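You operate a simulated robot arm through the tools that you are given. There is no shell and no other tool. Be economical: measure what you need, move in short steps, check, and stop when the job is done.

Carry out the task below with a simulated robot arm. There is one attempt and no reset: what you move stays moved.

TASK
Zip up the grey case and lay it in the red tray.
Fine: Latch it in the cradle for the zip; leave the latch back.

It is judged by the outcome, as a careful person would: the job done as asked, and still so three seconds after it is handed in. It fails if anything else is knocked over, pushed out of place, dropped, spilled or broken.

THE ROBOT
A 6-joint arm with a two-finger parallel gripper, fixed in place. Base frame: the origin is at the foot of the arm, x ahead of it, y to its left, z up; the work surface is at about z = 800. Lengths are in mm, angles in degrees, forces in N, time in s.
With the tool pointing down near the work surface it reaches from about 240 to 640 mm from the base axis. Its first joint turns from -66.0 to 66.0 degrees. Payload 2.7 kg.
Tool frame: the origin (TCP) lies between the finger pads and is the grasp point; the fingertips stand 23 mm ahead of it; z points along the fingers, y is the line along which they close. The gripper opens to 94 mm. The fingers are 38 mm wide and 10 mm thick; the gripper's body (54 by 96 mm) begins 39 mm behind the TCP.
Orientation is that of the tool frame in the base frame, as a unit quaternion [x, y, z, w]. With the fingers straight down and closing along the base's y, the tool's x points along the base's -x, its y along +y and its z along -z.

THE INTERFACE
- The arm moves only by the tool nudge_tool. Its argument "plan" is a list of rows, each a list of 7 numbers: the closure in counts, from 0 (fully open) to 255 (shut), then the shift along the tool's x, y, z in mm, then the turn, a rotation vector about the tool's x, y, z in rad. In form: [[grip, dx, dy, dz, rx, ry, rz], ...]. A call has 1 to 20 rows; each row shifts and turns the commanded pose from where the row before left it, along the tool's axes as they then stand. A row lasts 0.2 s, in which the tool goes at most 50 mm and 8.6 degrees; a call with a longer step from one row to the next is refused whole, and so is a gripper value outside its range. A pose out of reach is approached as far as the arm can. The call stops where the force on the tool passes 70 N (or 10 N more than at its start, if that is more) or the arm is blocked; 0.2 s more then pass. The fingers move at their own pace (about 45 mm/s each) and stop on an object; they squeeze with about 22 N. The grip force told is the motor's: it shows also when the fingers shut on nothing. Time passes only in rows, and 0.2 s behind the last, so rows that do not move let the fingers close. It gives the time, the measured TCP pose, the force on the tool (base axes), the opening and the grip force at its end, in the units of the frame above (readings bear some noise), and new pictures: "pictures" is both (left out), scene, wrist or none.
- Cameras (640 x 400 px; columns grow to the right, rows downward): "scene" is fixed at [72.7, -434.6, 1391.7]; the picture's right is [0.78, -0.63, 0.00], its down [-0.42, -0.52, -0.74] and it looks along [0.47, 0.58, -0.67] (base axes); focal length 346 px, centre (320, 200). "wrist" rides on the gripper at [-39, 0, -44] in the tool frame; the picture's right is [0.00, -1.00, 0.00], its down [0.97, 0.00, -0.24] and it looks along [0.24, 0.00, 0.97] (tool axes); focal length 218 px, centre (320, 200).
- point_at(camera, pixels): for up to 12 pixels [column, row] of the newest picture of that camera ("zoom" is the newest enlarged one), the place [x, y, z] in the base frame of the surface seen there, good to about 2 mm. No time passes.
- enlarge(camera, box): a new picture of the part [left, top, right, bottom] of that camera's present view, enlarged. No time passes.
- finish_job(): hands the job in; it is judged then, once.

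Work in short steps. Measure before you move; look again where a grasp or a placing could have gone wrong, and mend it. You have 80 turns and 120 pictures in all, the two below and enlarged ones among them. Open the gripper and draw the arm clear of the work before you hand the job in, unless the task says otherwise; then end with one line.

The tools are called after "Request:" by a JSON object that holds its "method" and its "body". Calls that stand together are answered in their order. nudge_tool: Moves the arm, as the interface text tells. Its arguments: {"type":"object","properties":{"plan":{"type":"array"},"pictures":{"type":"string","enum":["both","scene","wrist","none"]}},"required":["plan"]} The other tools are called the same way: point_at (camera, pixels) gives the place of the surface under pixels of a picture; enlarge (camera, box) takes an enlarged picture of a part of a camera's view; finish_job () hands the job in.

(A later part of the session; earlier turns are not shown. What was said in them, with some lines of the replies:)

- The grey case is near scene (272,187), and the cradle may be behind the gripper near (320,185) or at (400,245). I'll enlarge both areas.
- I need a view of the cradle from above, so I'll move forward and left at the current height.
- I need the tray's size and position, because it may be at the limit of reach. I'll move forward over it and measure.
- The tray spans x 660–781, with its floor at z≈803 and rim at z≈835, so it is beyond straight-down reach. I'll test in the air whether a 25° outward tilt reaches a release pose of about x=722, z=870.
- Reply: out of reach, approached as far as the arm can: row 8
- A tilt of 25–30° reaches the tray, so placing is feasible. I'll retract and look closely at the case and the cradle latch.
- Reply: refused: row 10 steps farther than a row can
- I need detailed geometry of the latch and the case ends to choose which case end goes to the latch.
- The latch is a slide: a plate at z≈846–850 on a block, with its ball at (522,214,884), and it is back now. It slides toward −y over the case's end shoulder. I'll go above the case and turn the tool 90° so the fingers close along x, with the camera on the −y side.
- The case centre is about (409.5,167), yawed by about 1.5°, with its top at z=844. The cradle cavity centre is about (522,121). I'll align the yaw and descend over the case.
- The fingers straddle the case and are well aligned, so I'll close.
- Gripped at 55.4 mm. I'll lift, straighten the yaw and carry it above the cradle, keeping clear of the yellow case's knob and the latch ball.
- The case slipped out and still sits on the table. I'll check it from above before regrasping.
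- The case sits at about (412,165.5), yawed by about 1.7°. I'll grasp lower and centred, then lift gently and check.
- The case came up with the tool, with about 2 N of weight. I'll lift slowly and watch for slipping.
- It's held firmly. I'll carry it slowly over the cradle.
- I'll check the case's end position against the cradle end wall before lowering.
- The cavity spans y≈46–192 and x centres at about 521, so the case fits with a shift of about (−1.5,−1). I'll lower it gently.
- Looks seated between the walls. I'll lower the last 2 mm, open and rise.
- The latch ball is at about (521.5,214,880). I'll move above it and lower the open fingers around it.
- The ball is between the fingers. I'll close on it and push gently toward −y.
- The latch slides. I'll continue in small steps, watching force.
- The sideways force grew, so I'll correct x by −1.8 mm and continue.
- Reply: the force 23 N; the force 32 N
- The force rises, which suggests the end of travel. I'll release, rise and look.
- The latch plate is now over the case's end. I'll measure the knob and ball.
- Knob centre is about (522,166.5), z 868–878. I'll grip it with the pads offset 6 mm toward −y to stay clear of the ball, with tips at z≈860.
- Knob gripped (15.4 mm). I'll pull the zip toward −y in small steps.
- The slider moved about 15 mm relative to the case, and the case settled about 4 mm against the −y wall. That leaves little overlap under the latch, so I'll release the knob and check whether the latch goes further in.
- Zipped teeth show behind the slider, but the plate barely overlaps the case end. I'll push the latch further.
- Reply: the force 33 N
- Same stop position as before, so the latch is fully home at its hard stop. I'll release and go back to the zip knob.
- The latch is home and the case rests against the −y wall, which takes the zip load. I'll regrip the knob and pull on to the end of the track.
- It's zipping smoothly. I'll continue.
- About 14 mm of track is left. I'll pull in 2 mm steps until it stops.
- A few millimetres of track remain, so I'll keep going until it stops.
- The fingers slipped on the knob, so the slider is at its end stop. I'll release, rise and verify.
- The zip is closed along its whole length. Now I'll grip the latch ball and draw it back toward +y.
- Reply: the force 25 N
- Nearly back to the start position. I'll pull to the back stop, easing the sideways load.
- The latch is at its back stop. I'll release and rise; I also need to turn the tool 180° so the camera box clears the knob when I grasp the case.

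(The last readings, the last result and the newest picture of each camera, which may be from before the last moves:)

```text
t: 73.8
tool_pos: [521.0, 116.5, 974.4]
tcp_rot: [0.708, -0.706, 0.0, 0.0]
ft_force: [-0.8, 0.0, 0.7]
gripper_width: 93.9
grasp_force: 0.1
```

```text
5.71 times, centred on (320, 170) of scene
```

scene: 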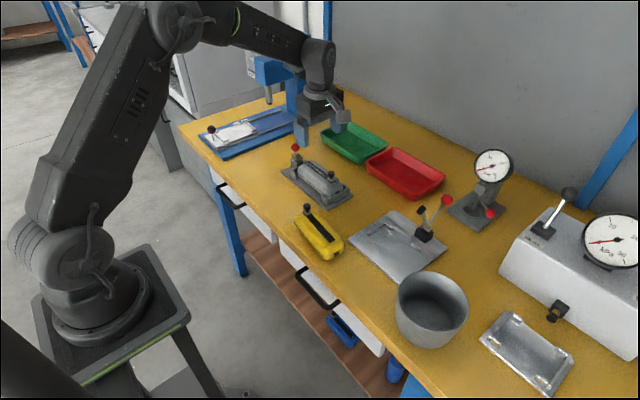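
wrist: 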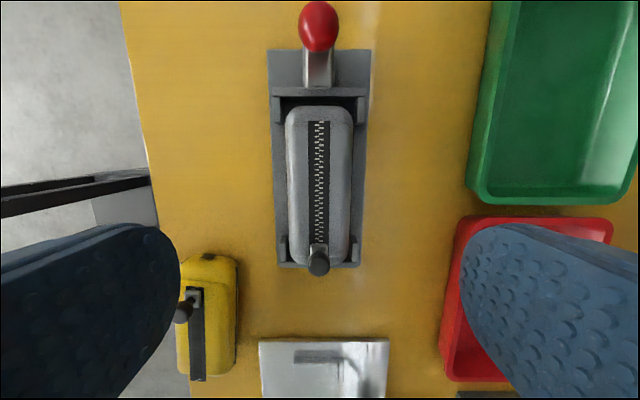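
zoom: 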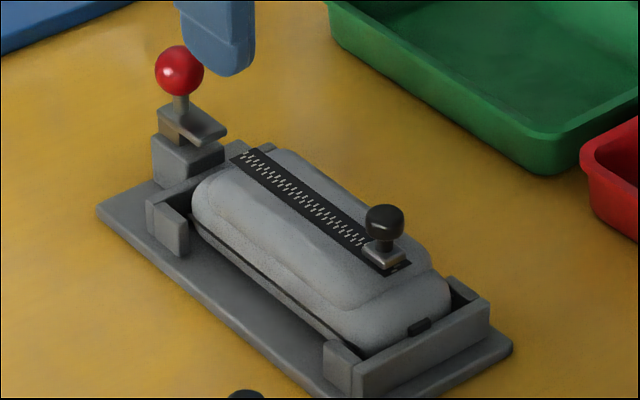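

The zip is closed and the latch is back. I'll descend and grip the case at its centre (522,116), low on the sides.

Request:
{"method": "nudge_tool", "body": {"plan": [[0, 0, 0, 40, 0, 0, 0], [0, 0, 0, 40, 0, 0, 0], [0, 0, 0, 30, 0, 0, 0], [0, 0, 0, 20, 0, 0, 0], [0, 0, 0, 10, 0, 0, 0], [0, 0, 0, 0, 0, 0, 0], [0, 0, 0, 0, 0, 0, 0]]}}

```text
t: 75.4
tool_pos: [521.7, 115.3, 833.3]
tcp_rot: [0.707, -0.707, 0.001, 0.001]
ft_force: [0.5, -0.6, -0.4]
gripper_width: 94.2
grasp_force: 0.1
```

scene: 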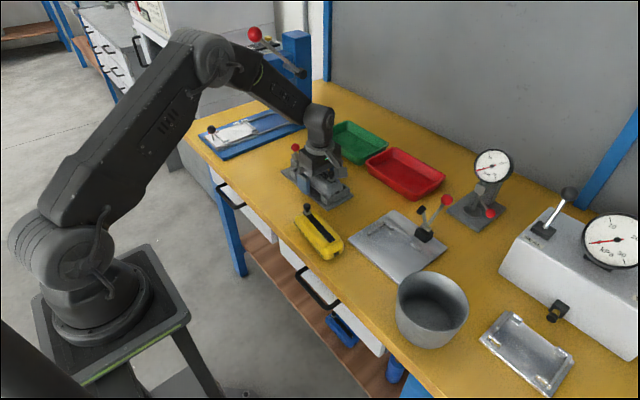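
wrist: 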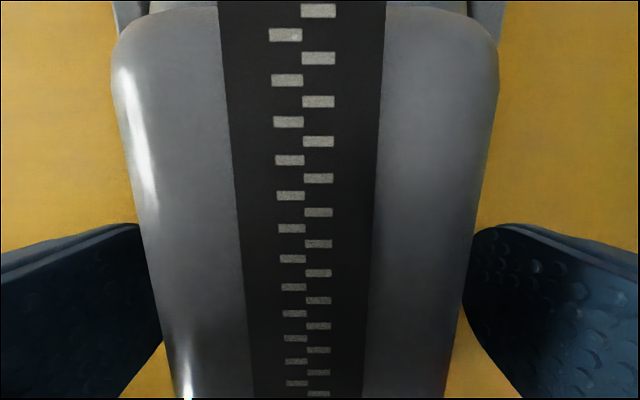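

Request:
{"method": "nudge_tool", "body": {"plan": [[0, 0, 1.5, 0.5, 0, 0, 0], [255, 0, 0, 0, 0, 0, 0], [255, 0, 0, 0, 0, 0, 0], [255, 0, 0, 0, 0, 0, 0], [255, 0, 0, 0, 0, 0, 0], [255, 0, 0, 0, 0, 0, 0], [255, 0, 0, 0, 0, 0, 0], [255, 0, 0, -2, 0, 0, 0], [255, 0, 0, -3, 0, 0, 0], [255, 0, 0, -5, 0, 0, 0], [255, 0, 0, -7, 0, 0, 0], [255, 0, 0, -8, 0, 0, 0], [255, 0, 0, 0, 0, 0, 0]]}}

```text
t: 78.2
tool_pos: [521.6, 115.3, 856.6]
tcp_rot: [0.707, -0.707, -0.001, 0.0]
ft_force: [0.1, -0.1, -1.9]
gripper_width: 55.4
grasp_force: 22.1
```

scene: 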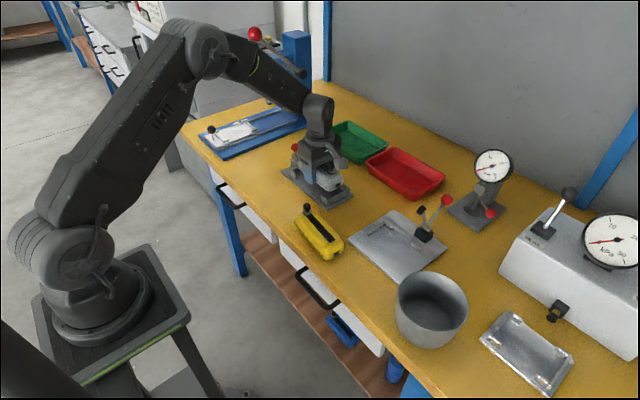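
wrist: 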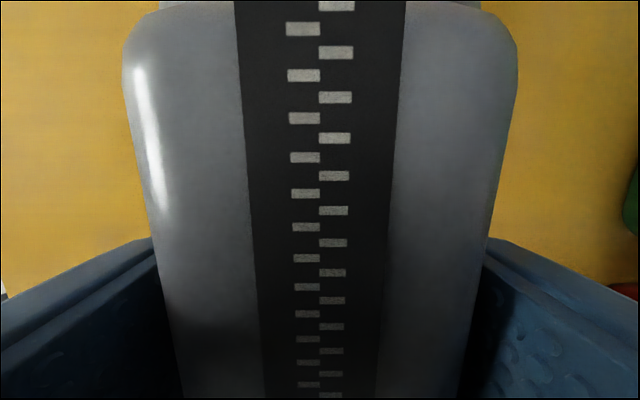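

Held. I'll lift to about z=930 and carry it slowly toward the tray.

Request:
{"method": "nudge_tool", "body": {"plan": [[255, 0, 0, -8, 0, 0, 0], [255, 0, 0, -12, 0, 0, 0], [255, 0, 0, -12, 0, 0, 0], [255, 0, 0, -12, 0, 0, 0], [255, 0, 0, -12, 0, 0, 0], [255, 0, 0, -12, 0, 0, 0], [255, 0, 0, -6, 0, 0, 0], [255, 6, -5, 0, 0, 0, 0], [255, 10, -10, 0, 0, 0, 0], [255, 11, -11, 0, 0, 0, 0], [255, 11, -11, 0, 0, 0, 0], [255, 11, -11, 0, 0, 0, 0], [255, 11, -11, 0, 0, 0, 0], [255, 11, -11, 0, 0, 0, 0], [255, 11, -11, 0, 0, 0, 0], [255, 11, -11, 0, 0, 0, 0], [255, 11, -10, 0, 0, 0, 0], [255, 7, -5, 0, 0, 0, 0], [255, 4, -2, 0, 0, 0, 0], [255, 0, 0, 0, 0, 0, 0]]}}

```text
t: 82.4
tool_pos: [628.8, 0.8, 932.3]
tcp_rot: [-0.707, 0.707, 0.0, 0.0]
ft_force: [-0.2, -0.2, -0.7]
gripper_width: 55.7
grasp_force: 22.2
```

scene: 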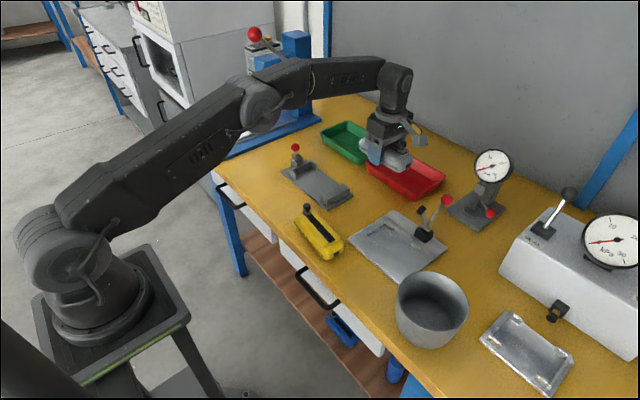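
wrist: 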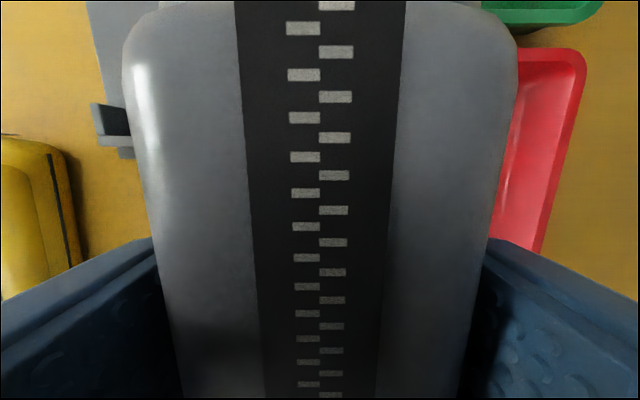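

Above the tray's near side and held. I'll tilt outward 28° and move to about (715,0,880).

Request:
{"method": "nudge_tool", "body": {"plan": [[255, 0, 0, 0, 0.07, 0, 0], [255, 0, 0, 0, 0.07, 0, 0], [255, 0, 0, 0, 0.07, 0, 0], [255, 0, 0, 0, 0.07, 0, 0], [255, 0, 0, 0, 0.07, 0, 0], [255, 0, 0, 0, 0.07, 0, 0], [255, 0, 0, 0, 0.069, 0, 0], [255, 0, -6.44, 10.8, 0, 0, 0], [255, 0, -6.44, 10.8, 0, 0, 0], [255, 0, -6.44, 10.8, 0, 0, 0], [255, 0, -6.44, 10.8, 0, 0, 0], [255, 0, -6.44, 10.8, 0, 0, 0], [255, 0, -6.44, 10.8, 0, 0, 0], [255, 0, -6.44, 10.8, 0, 0, 0], [255, 0, -6.44, 10.8, 0, 0, 0], [255, 0, 0, 0, 0, 0, 0]]}}

Request:
{"method": "enlarge", "body": {"camera": "scene", "box": [330, 90, 470, 220]}}

```text
t: 85.8
tool_pos: [714.7, 0.2, 880.2]
tcp_rot: [0.687, -0.686, 0.171, -0.171]
ft_force: [1.5, 0.0, -0.2]
gripper_width: 55.6
grasp_force: 21.7
```

scene: 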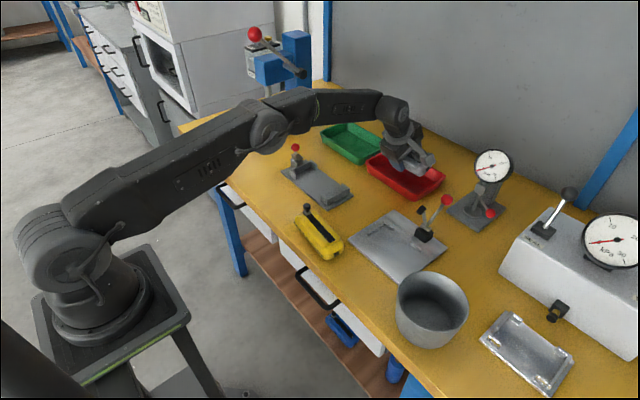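
wrist: 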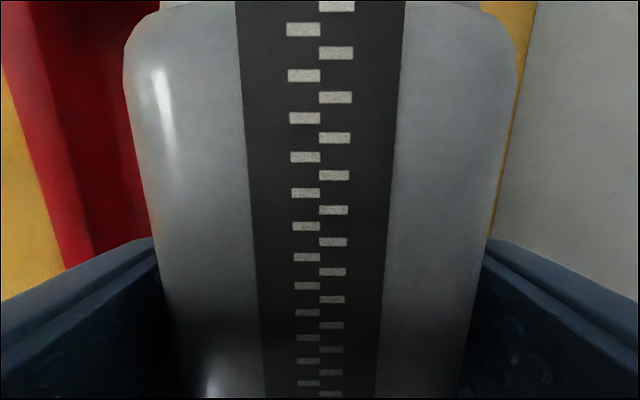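

```text
3.08 times, centred on (400, 155) of scene
```

zoom: 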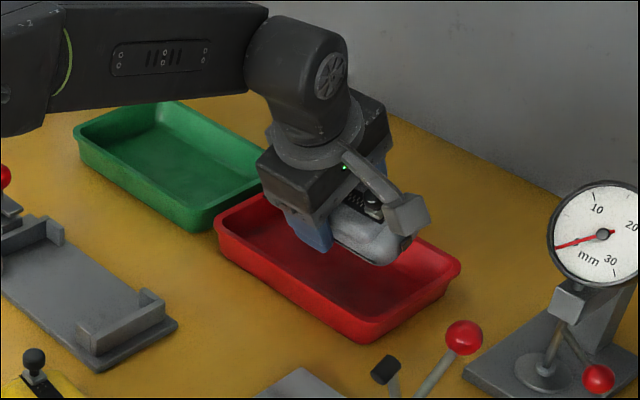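

Positioned over the tray. I'll lower toward the floor in small steps.

Request:
{"method": "nudge_tool", "body": {"plan": [[255, 0, 3.3, 6.2, 0, 0, 0], [255, 0, 3.3, 6.2, 0, 0, 0], [255, 0, 3.3, 6.2, 0, 0, 0], [255, 0, 3.3, 6.2, 0, 0, 0], [255, 0, 2.3, 4.4, 0, 0, 0], [255, 0, 1.0, 1.8, 0, 0, 0], [255, 0, 0, 0, 0, 0, 0]]}}

Request:
{"method": "enlarge", "body": {"camera": "scene", "box": [350, 110, 460, 215]}}

```text
t: 87.4
tool_pos: [715.4, 1.3, 843.6]
tcp_rot: [0.686, -0.686, 0.172, -0.172]
ft_force: [-0.1, 0.3, -2.0]
gripper_width: 55.6
grasp_force: 22.2
```

scene: 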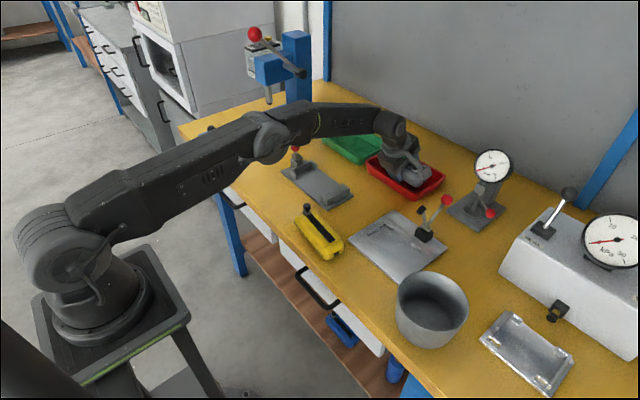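
wrist: 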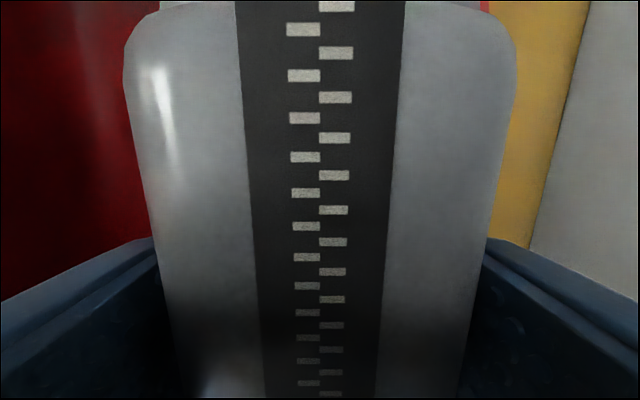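

```text
3.81 times, centred on (405, 162) of scene
```

zoom: 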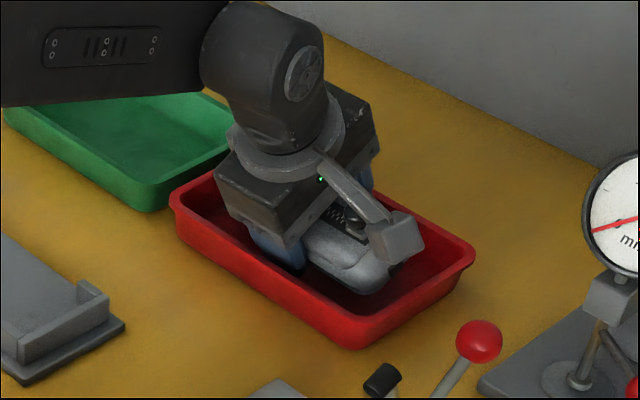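

Close to the floor and inside the rims. I'll lower 2 mm more and open in small stages so the case settles gently.

Request:
{"method": "nudge_tool", "body": {"plan": [[255, 0, 0.5, 0.9, 0, 0, 0], [255, 0, 0.5, 0.9, 0, 0, 0], [255, 0, 0, 0, 0, 0, 0], [100, 0, 0, 0, 0, 0, 0], [95, 0, 0, 0, 0, 0, 0], [85, 0, 0, 0, 0, 0, 0], [75, 0, 0, 0, 0, 0, 0], [75, 0, 0, 0, 0, 0, 0]]}}

Request:
{"method": "enlarge", "body": {"camera": "scene", "box": [350, 110, 460, 215]}}

```text
t: 89.2
tool_pos: [715.8, 0.8, 844.6]
tcp_rot: [0.686, -0.685, 0.173, -0.172]
ft_force: [3.0, -0.8, 10.3]
gripper_width: 64.9
grasp_force: 0.1
```

scene: 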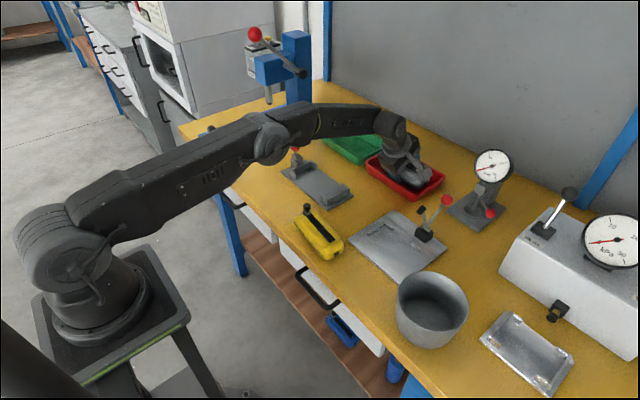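
wrist: 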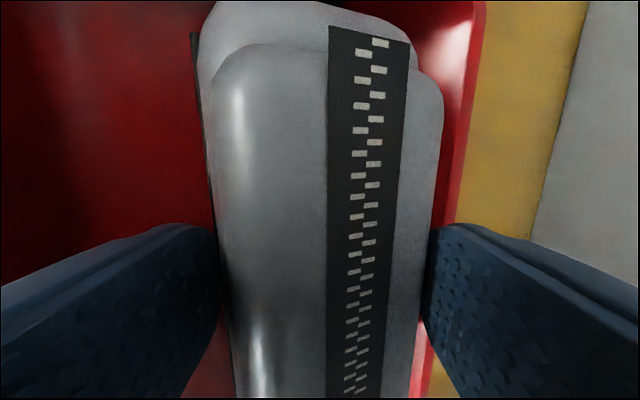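

```text
3.81 times, centred on (405, 162) of scene
```

zoom: 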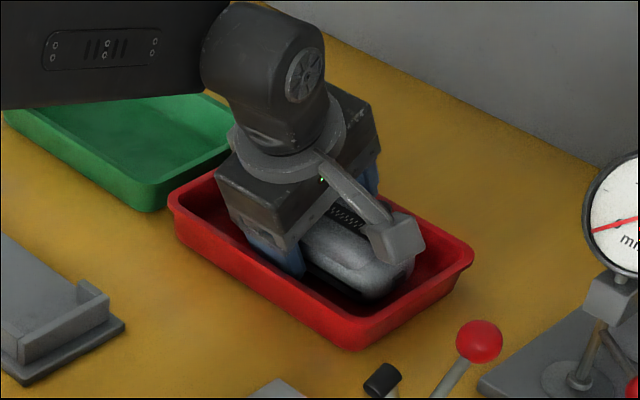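

The case has settled nearly flat, with a fingertip lightly touching the floor. I'll ease up and outward a little while opening slightly, to free it without touching the rim.

Request:
{"method": "nudge_tool", "body": {"plan": [[72, 0, -2, -1, 0, 0, 0], [62, 0, -2, -0.5, 0, 0, 0], [52, 0, 0, 0, 0, 0, 0], [52, 0, 0, 0, 0, 0, 0]], "pictures": "wrist"}}

Request:
{"method": "enlarge", "body": {"camera": "scene", "box": [350, 110, 460, 215]}}

```text
t: 90.2
tool_pos: [717.7, 1.7, 846.4]
tcp_rot: [-0.686, 0.686, -0.171, 0.172]
ft_force: [1.3, -0.1, 8.3]
gripper_width: 72.6
grasp_force: 0.2
```

wrist: 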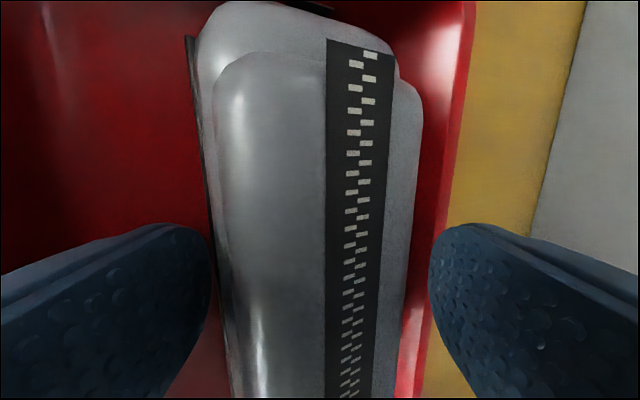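

```text
3.81 times, centred on (405, 162) of scene
```

zoom: 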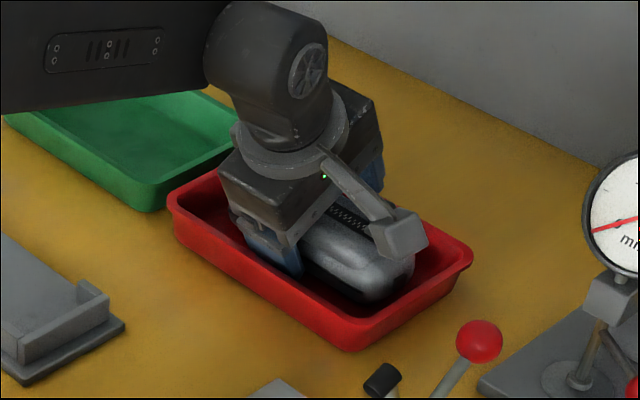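

The case is flat and free of both fingers. I'll withdraw along the tool axis.

Request:
{"method": "nudge_tool", "body": {"plan": [[52, 0, 0, -4, 0, 0, 0], [52, 0, 0, -6, 0, 0, 0], [52, 0, 0, -10, 0, 0, 0], [52, 0, 0, -15, 0, 0, 0], [52, 0, 0, -20, 0, 0, 0], [52, 0, 0, -30, 0, 0, 0], [52, 0, 0, -40, 0, 0, 0], [52, 0, 0, -40, 0, 0, 0], [0, 0, 0, 0, -0.12, 0, 0], [0, 0, 0, 0, -0.12, 0, 0], [0, 0, 0, 0, -0.12, 0, 0], [0, 0, 0, 0, -0.129, 0, 0], [0, 0, 30, 0, 0, 0, 0], [0, 0, 0, 0, 0, 0, 0]]}}

Request:
{"method": "enlarge", "body": {"camera": "scene", "box": [350, 110, 460, 215]}}

Request:
{"method": "enlarge", "body": {"camera": "scene", "box": [270, 130, 350, 210]}}

```text
t: 93.2
tool_pos: [603.1, -0.1, 987.9]
tcp_rot: [-0.707, 0.707, 0.0, 0.001]
ft_force: [-0.3, 0.0, -1.0]
gripper_width: 93.8
grasp_force: 0.0
out of reach, approached as far as the arm can: row 12
```

scene: 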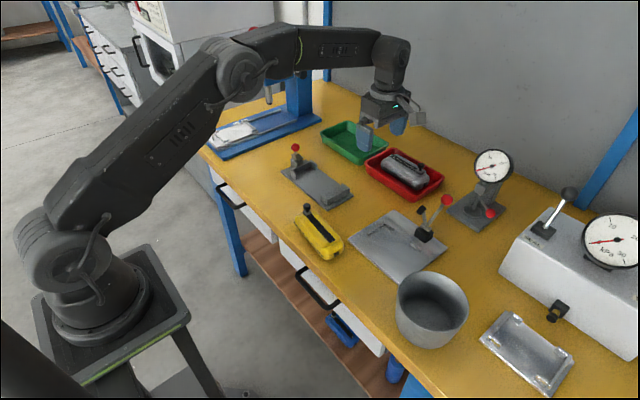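
wrist: 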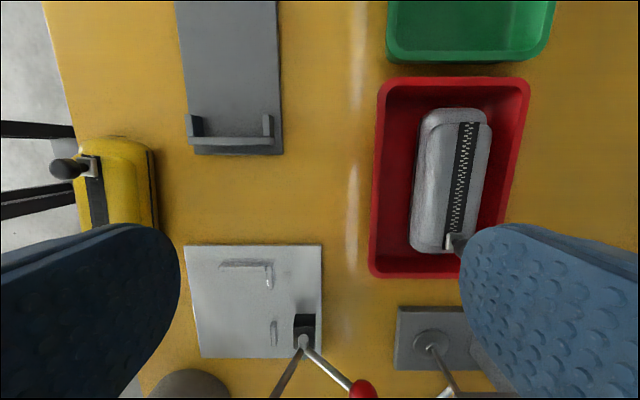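

```text
3.81 times, centred on (405, 162) of scene
```

zoom: 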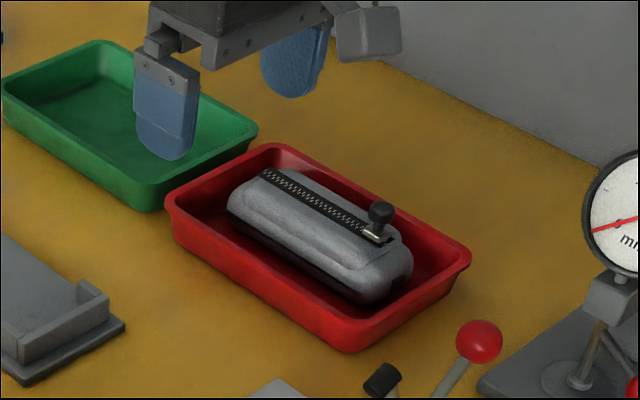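

```text
5.00 times, centred on (310, 170) of scene
```

zoom: 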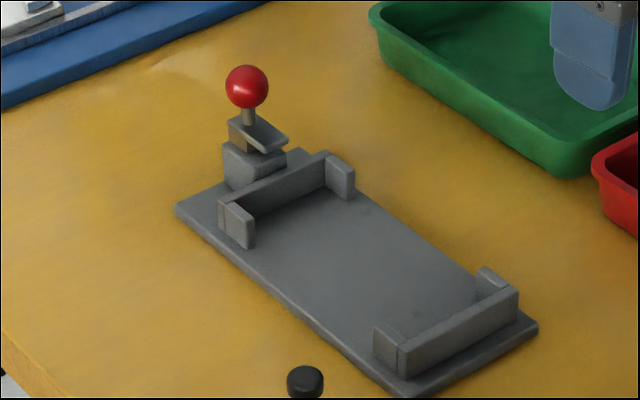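

The case is in the tray, the latch is back and the cradle is unmoved. I'll check that the case lies flat.

Request:
{"method": "point_at", "body": {"camera": "wrist", "pixels": [[430, 170], [445, 170], [462, 170], [478, 165], [484, 165], [422, 180], [455, 235], [448, 140], [480, 140], [440, 220], [380, 180], [400, 180]]}}

Request:
{"method": "enlarge", "body": {"camera": "wrist", "box": [360, 60, 540, 290]}}

```text
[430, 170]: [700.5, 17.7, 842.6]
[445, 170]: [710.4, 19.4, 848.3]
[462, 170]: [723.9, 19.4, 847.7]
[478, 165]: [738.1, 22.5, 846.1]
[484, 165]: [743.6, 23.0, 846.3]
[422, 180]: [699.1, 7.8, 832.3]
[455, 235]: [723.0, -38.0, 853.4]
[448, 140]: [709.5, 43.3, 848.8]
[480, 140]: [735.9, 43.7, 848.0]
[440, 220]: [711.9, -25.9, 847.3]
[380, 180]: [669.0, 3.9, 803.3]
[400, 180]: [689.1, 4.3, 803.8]
```

```text
1.74 times, centred on (450, 175) of wrist
```

zoom: 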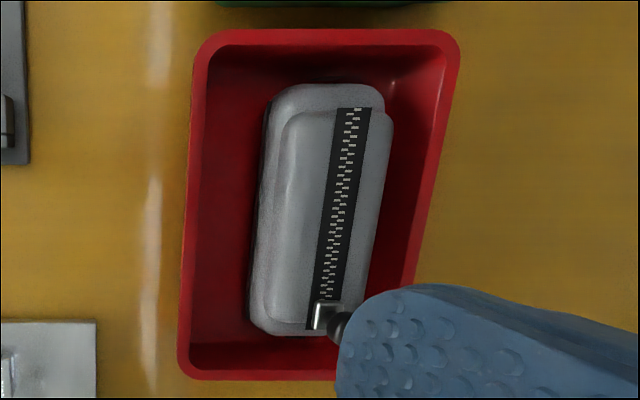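

The top is level at about 848 mm, so the case lies flat on the tray floor (803). I'll draw the arm clear and hand in.

Request:
{"method": "nudge_tool", "body": {"plan": [[0, 0, 35, -15, 0, 0, 0], [0, 0, 40, -15, 0, 0, 0], [0, 0, 40, -10, 0, 0, 0], [0, 0, 40, 0, 0, 0, 0], [0, 0, 0, 0, 0, 0, 0]], "pictures": "scene"}}

```text
t: 94.4
tool_pos: [447.6, 2.0, 1030.8]
tcp_rot: [0.708, -0.707, 0.001, 0.0]
ft_force: [-1.1, 1.2, 0.4]
gripper_width: 93.8
grasp_force: 0.0
```

scene: 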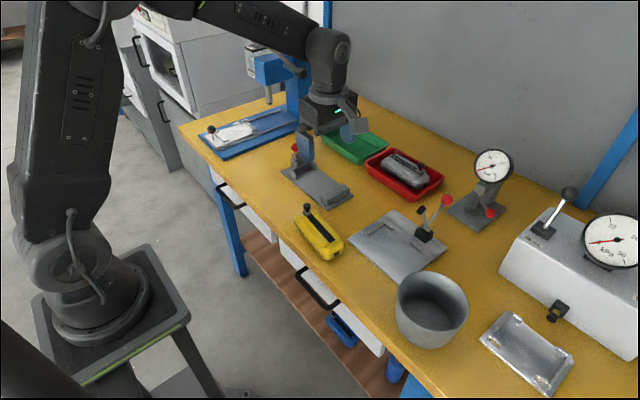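

Request:
{"method": "finish_job", "body": {}}

```text
The job is handed in.
```

The grey case is zipped shut and lying flat in the red tray; it was latched in the cradle for the zip, and the latch is back. The case slid about 4 mm in the cradle during the zip, so the latch plate overlapped its end by only about 2 mm.
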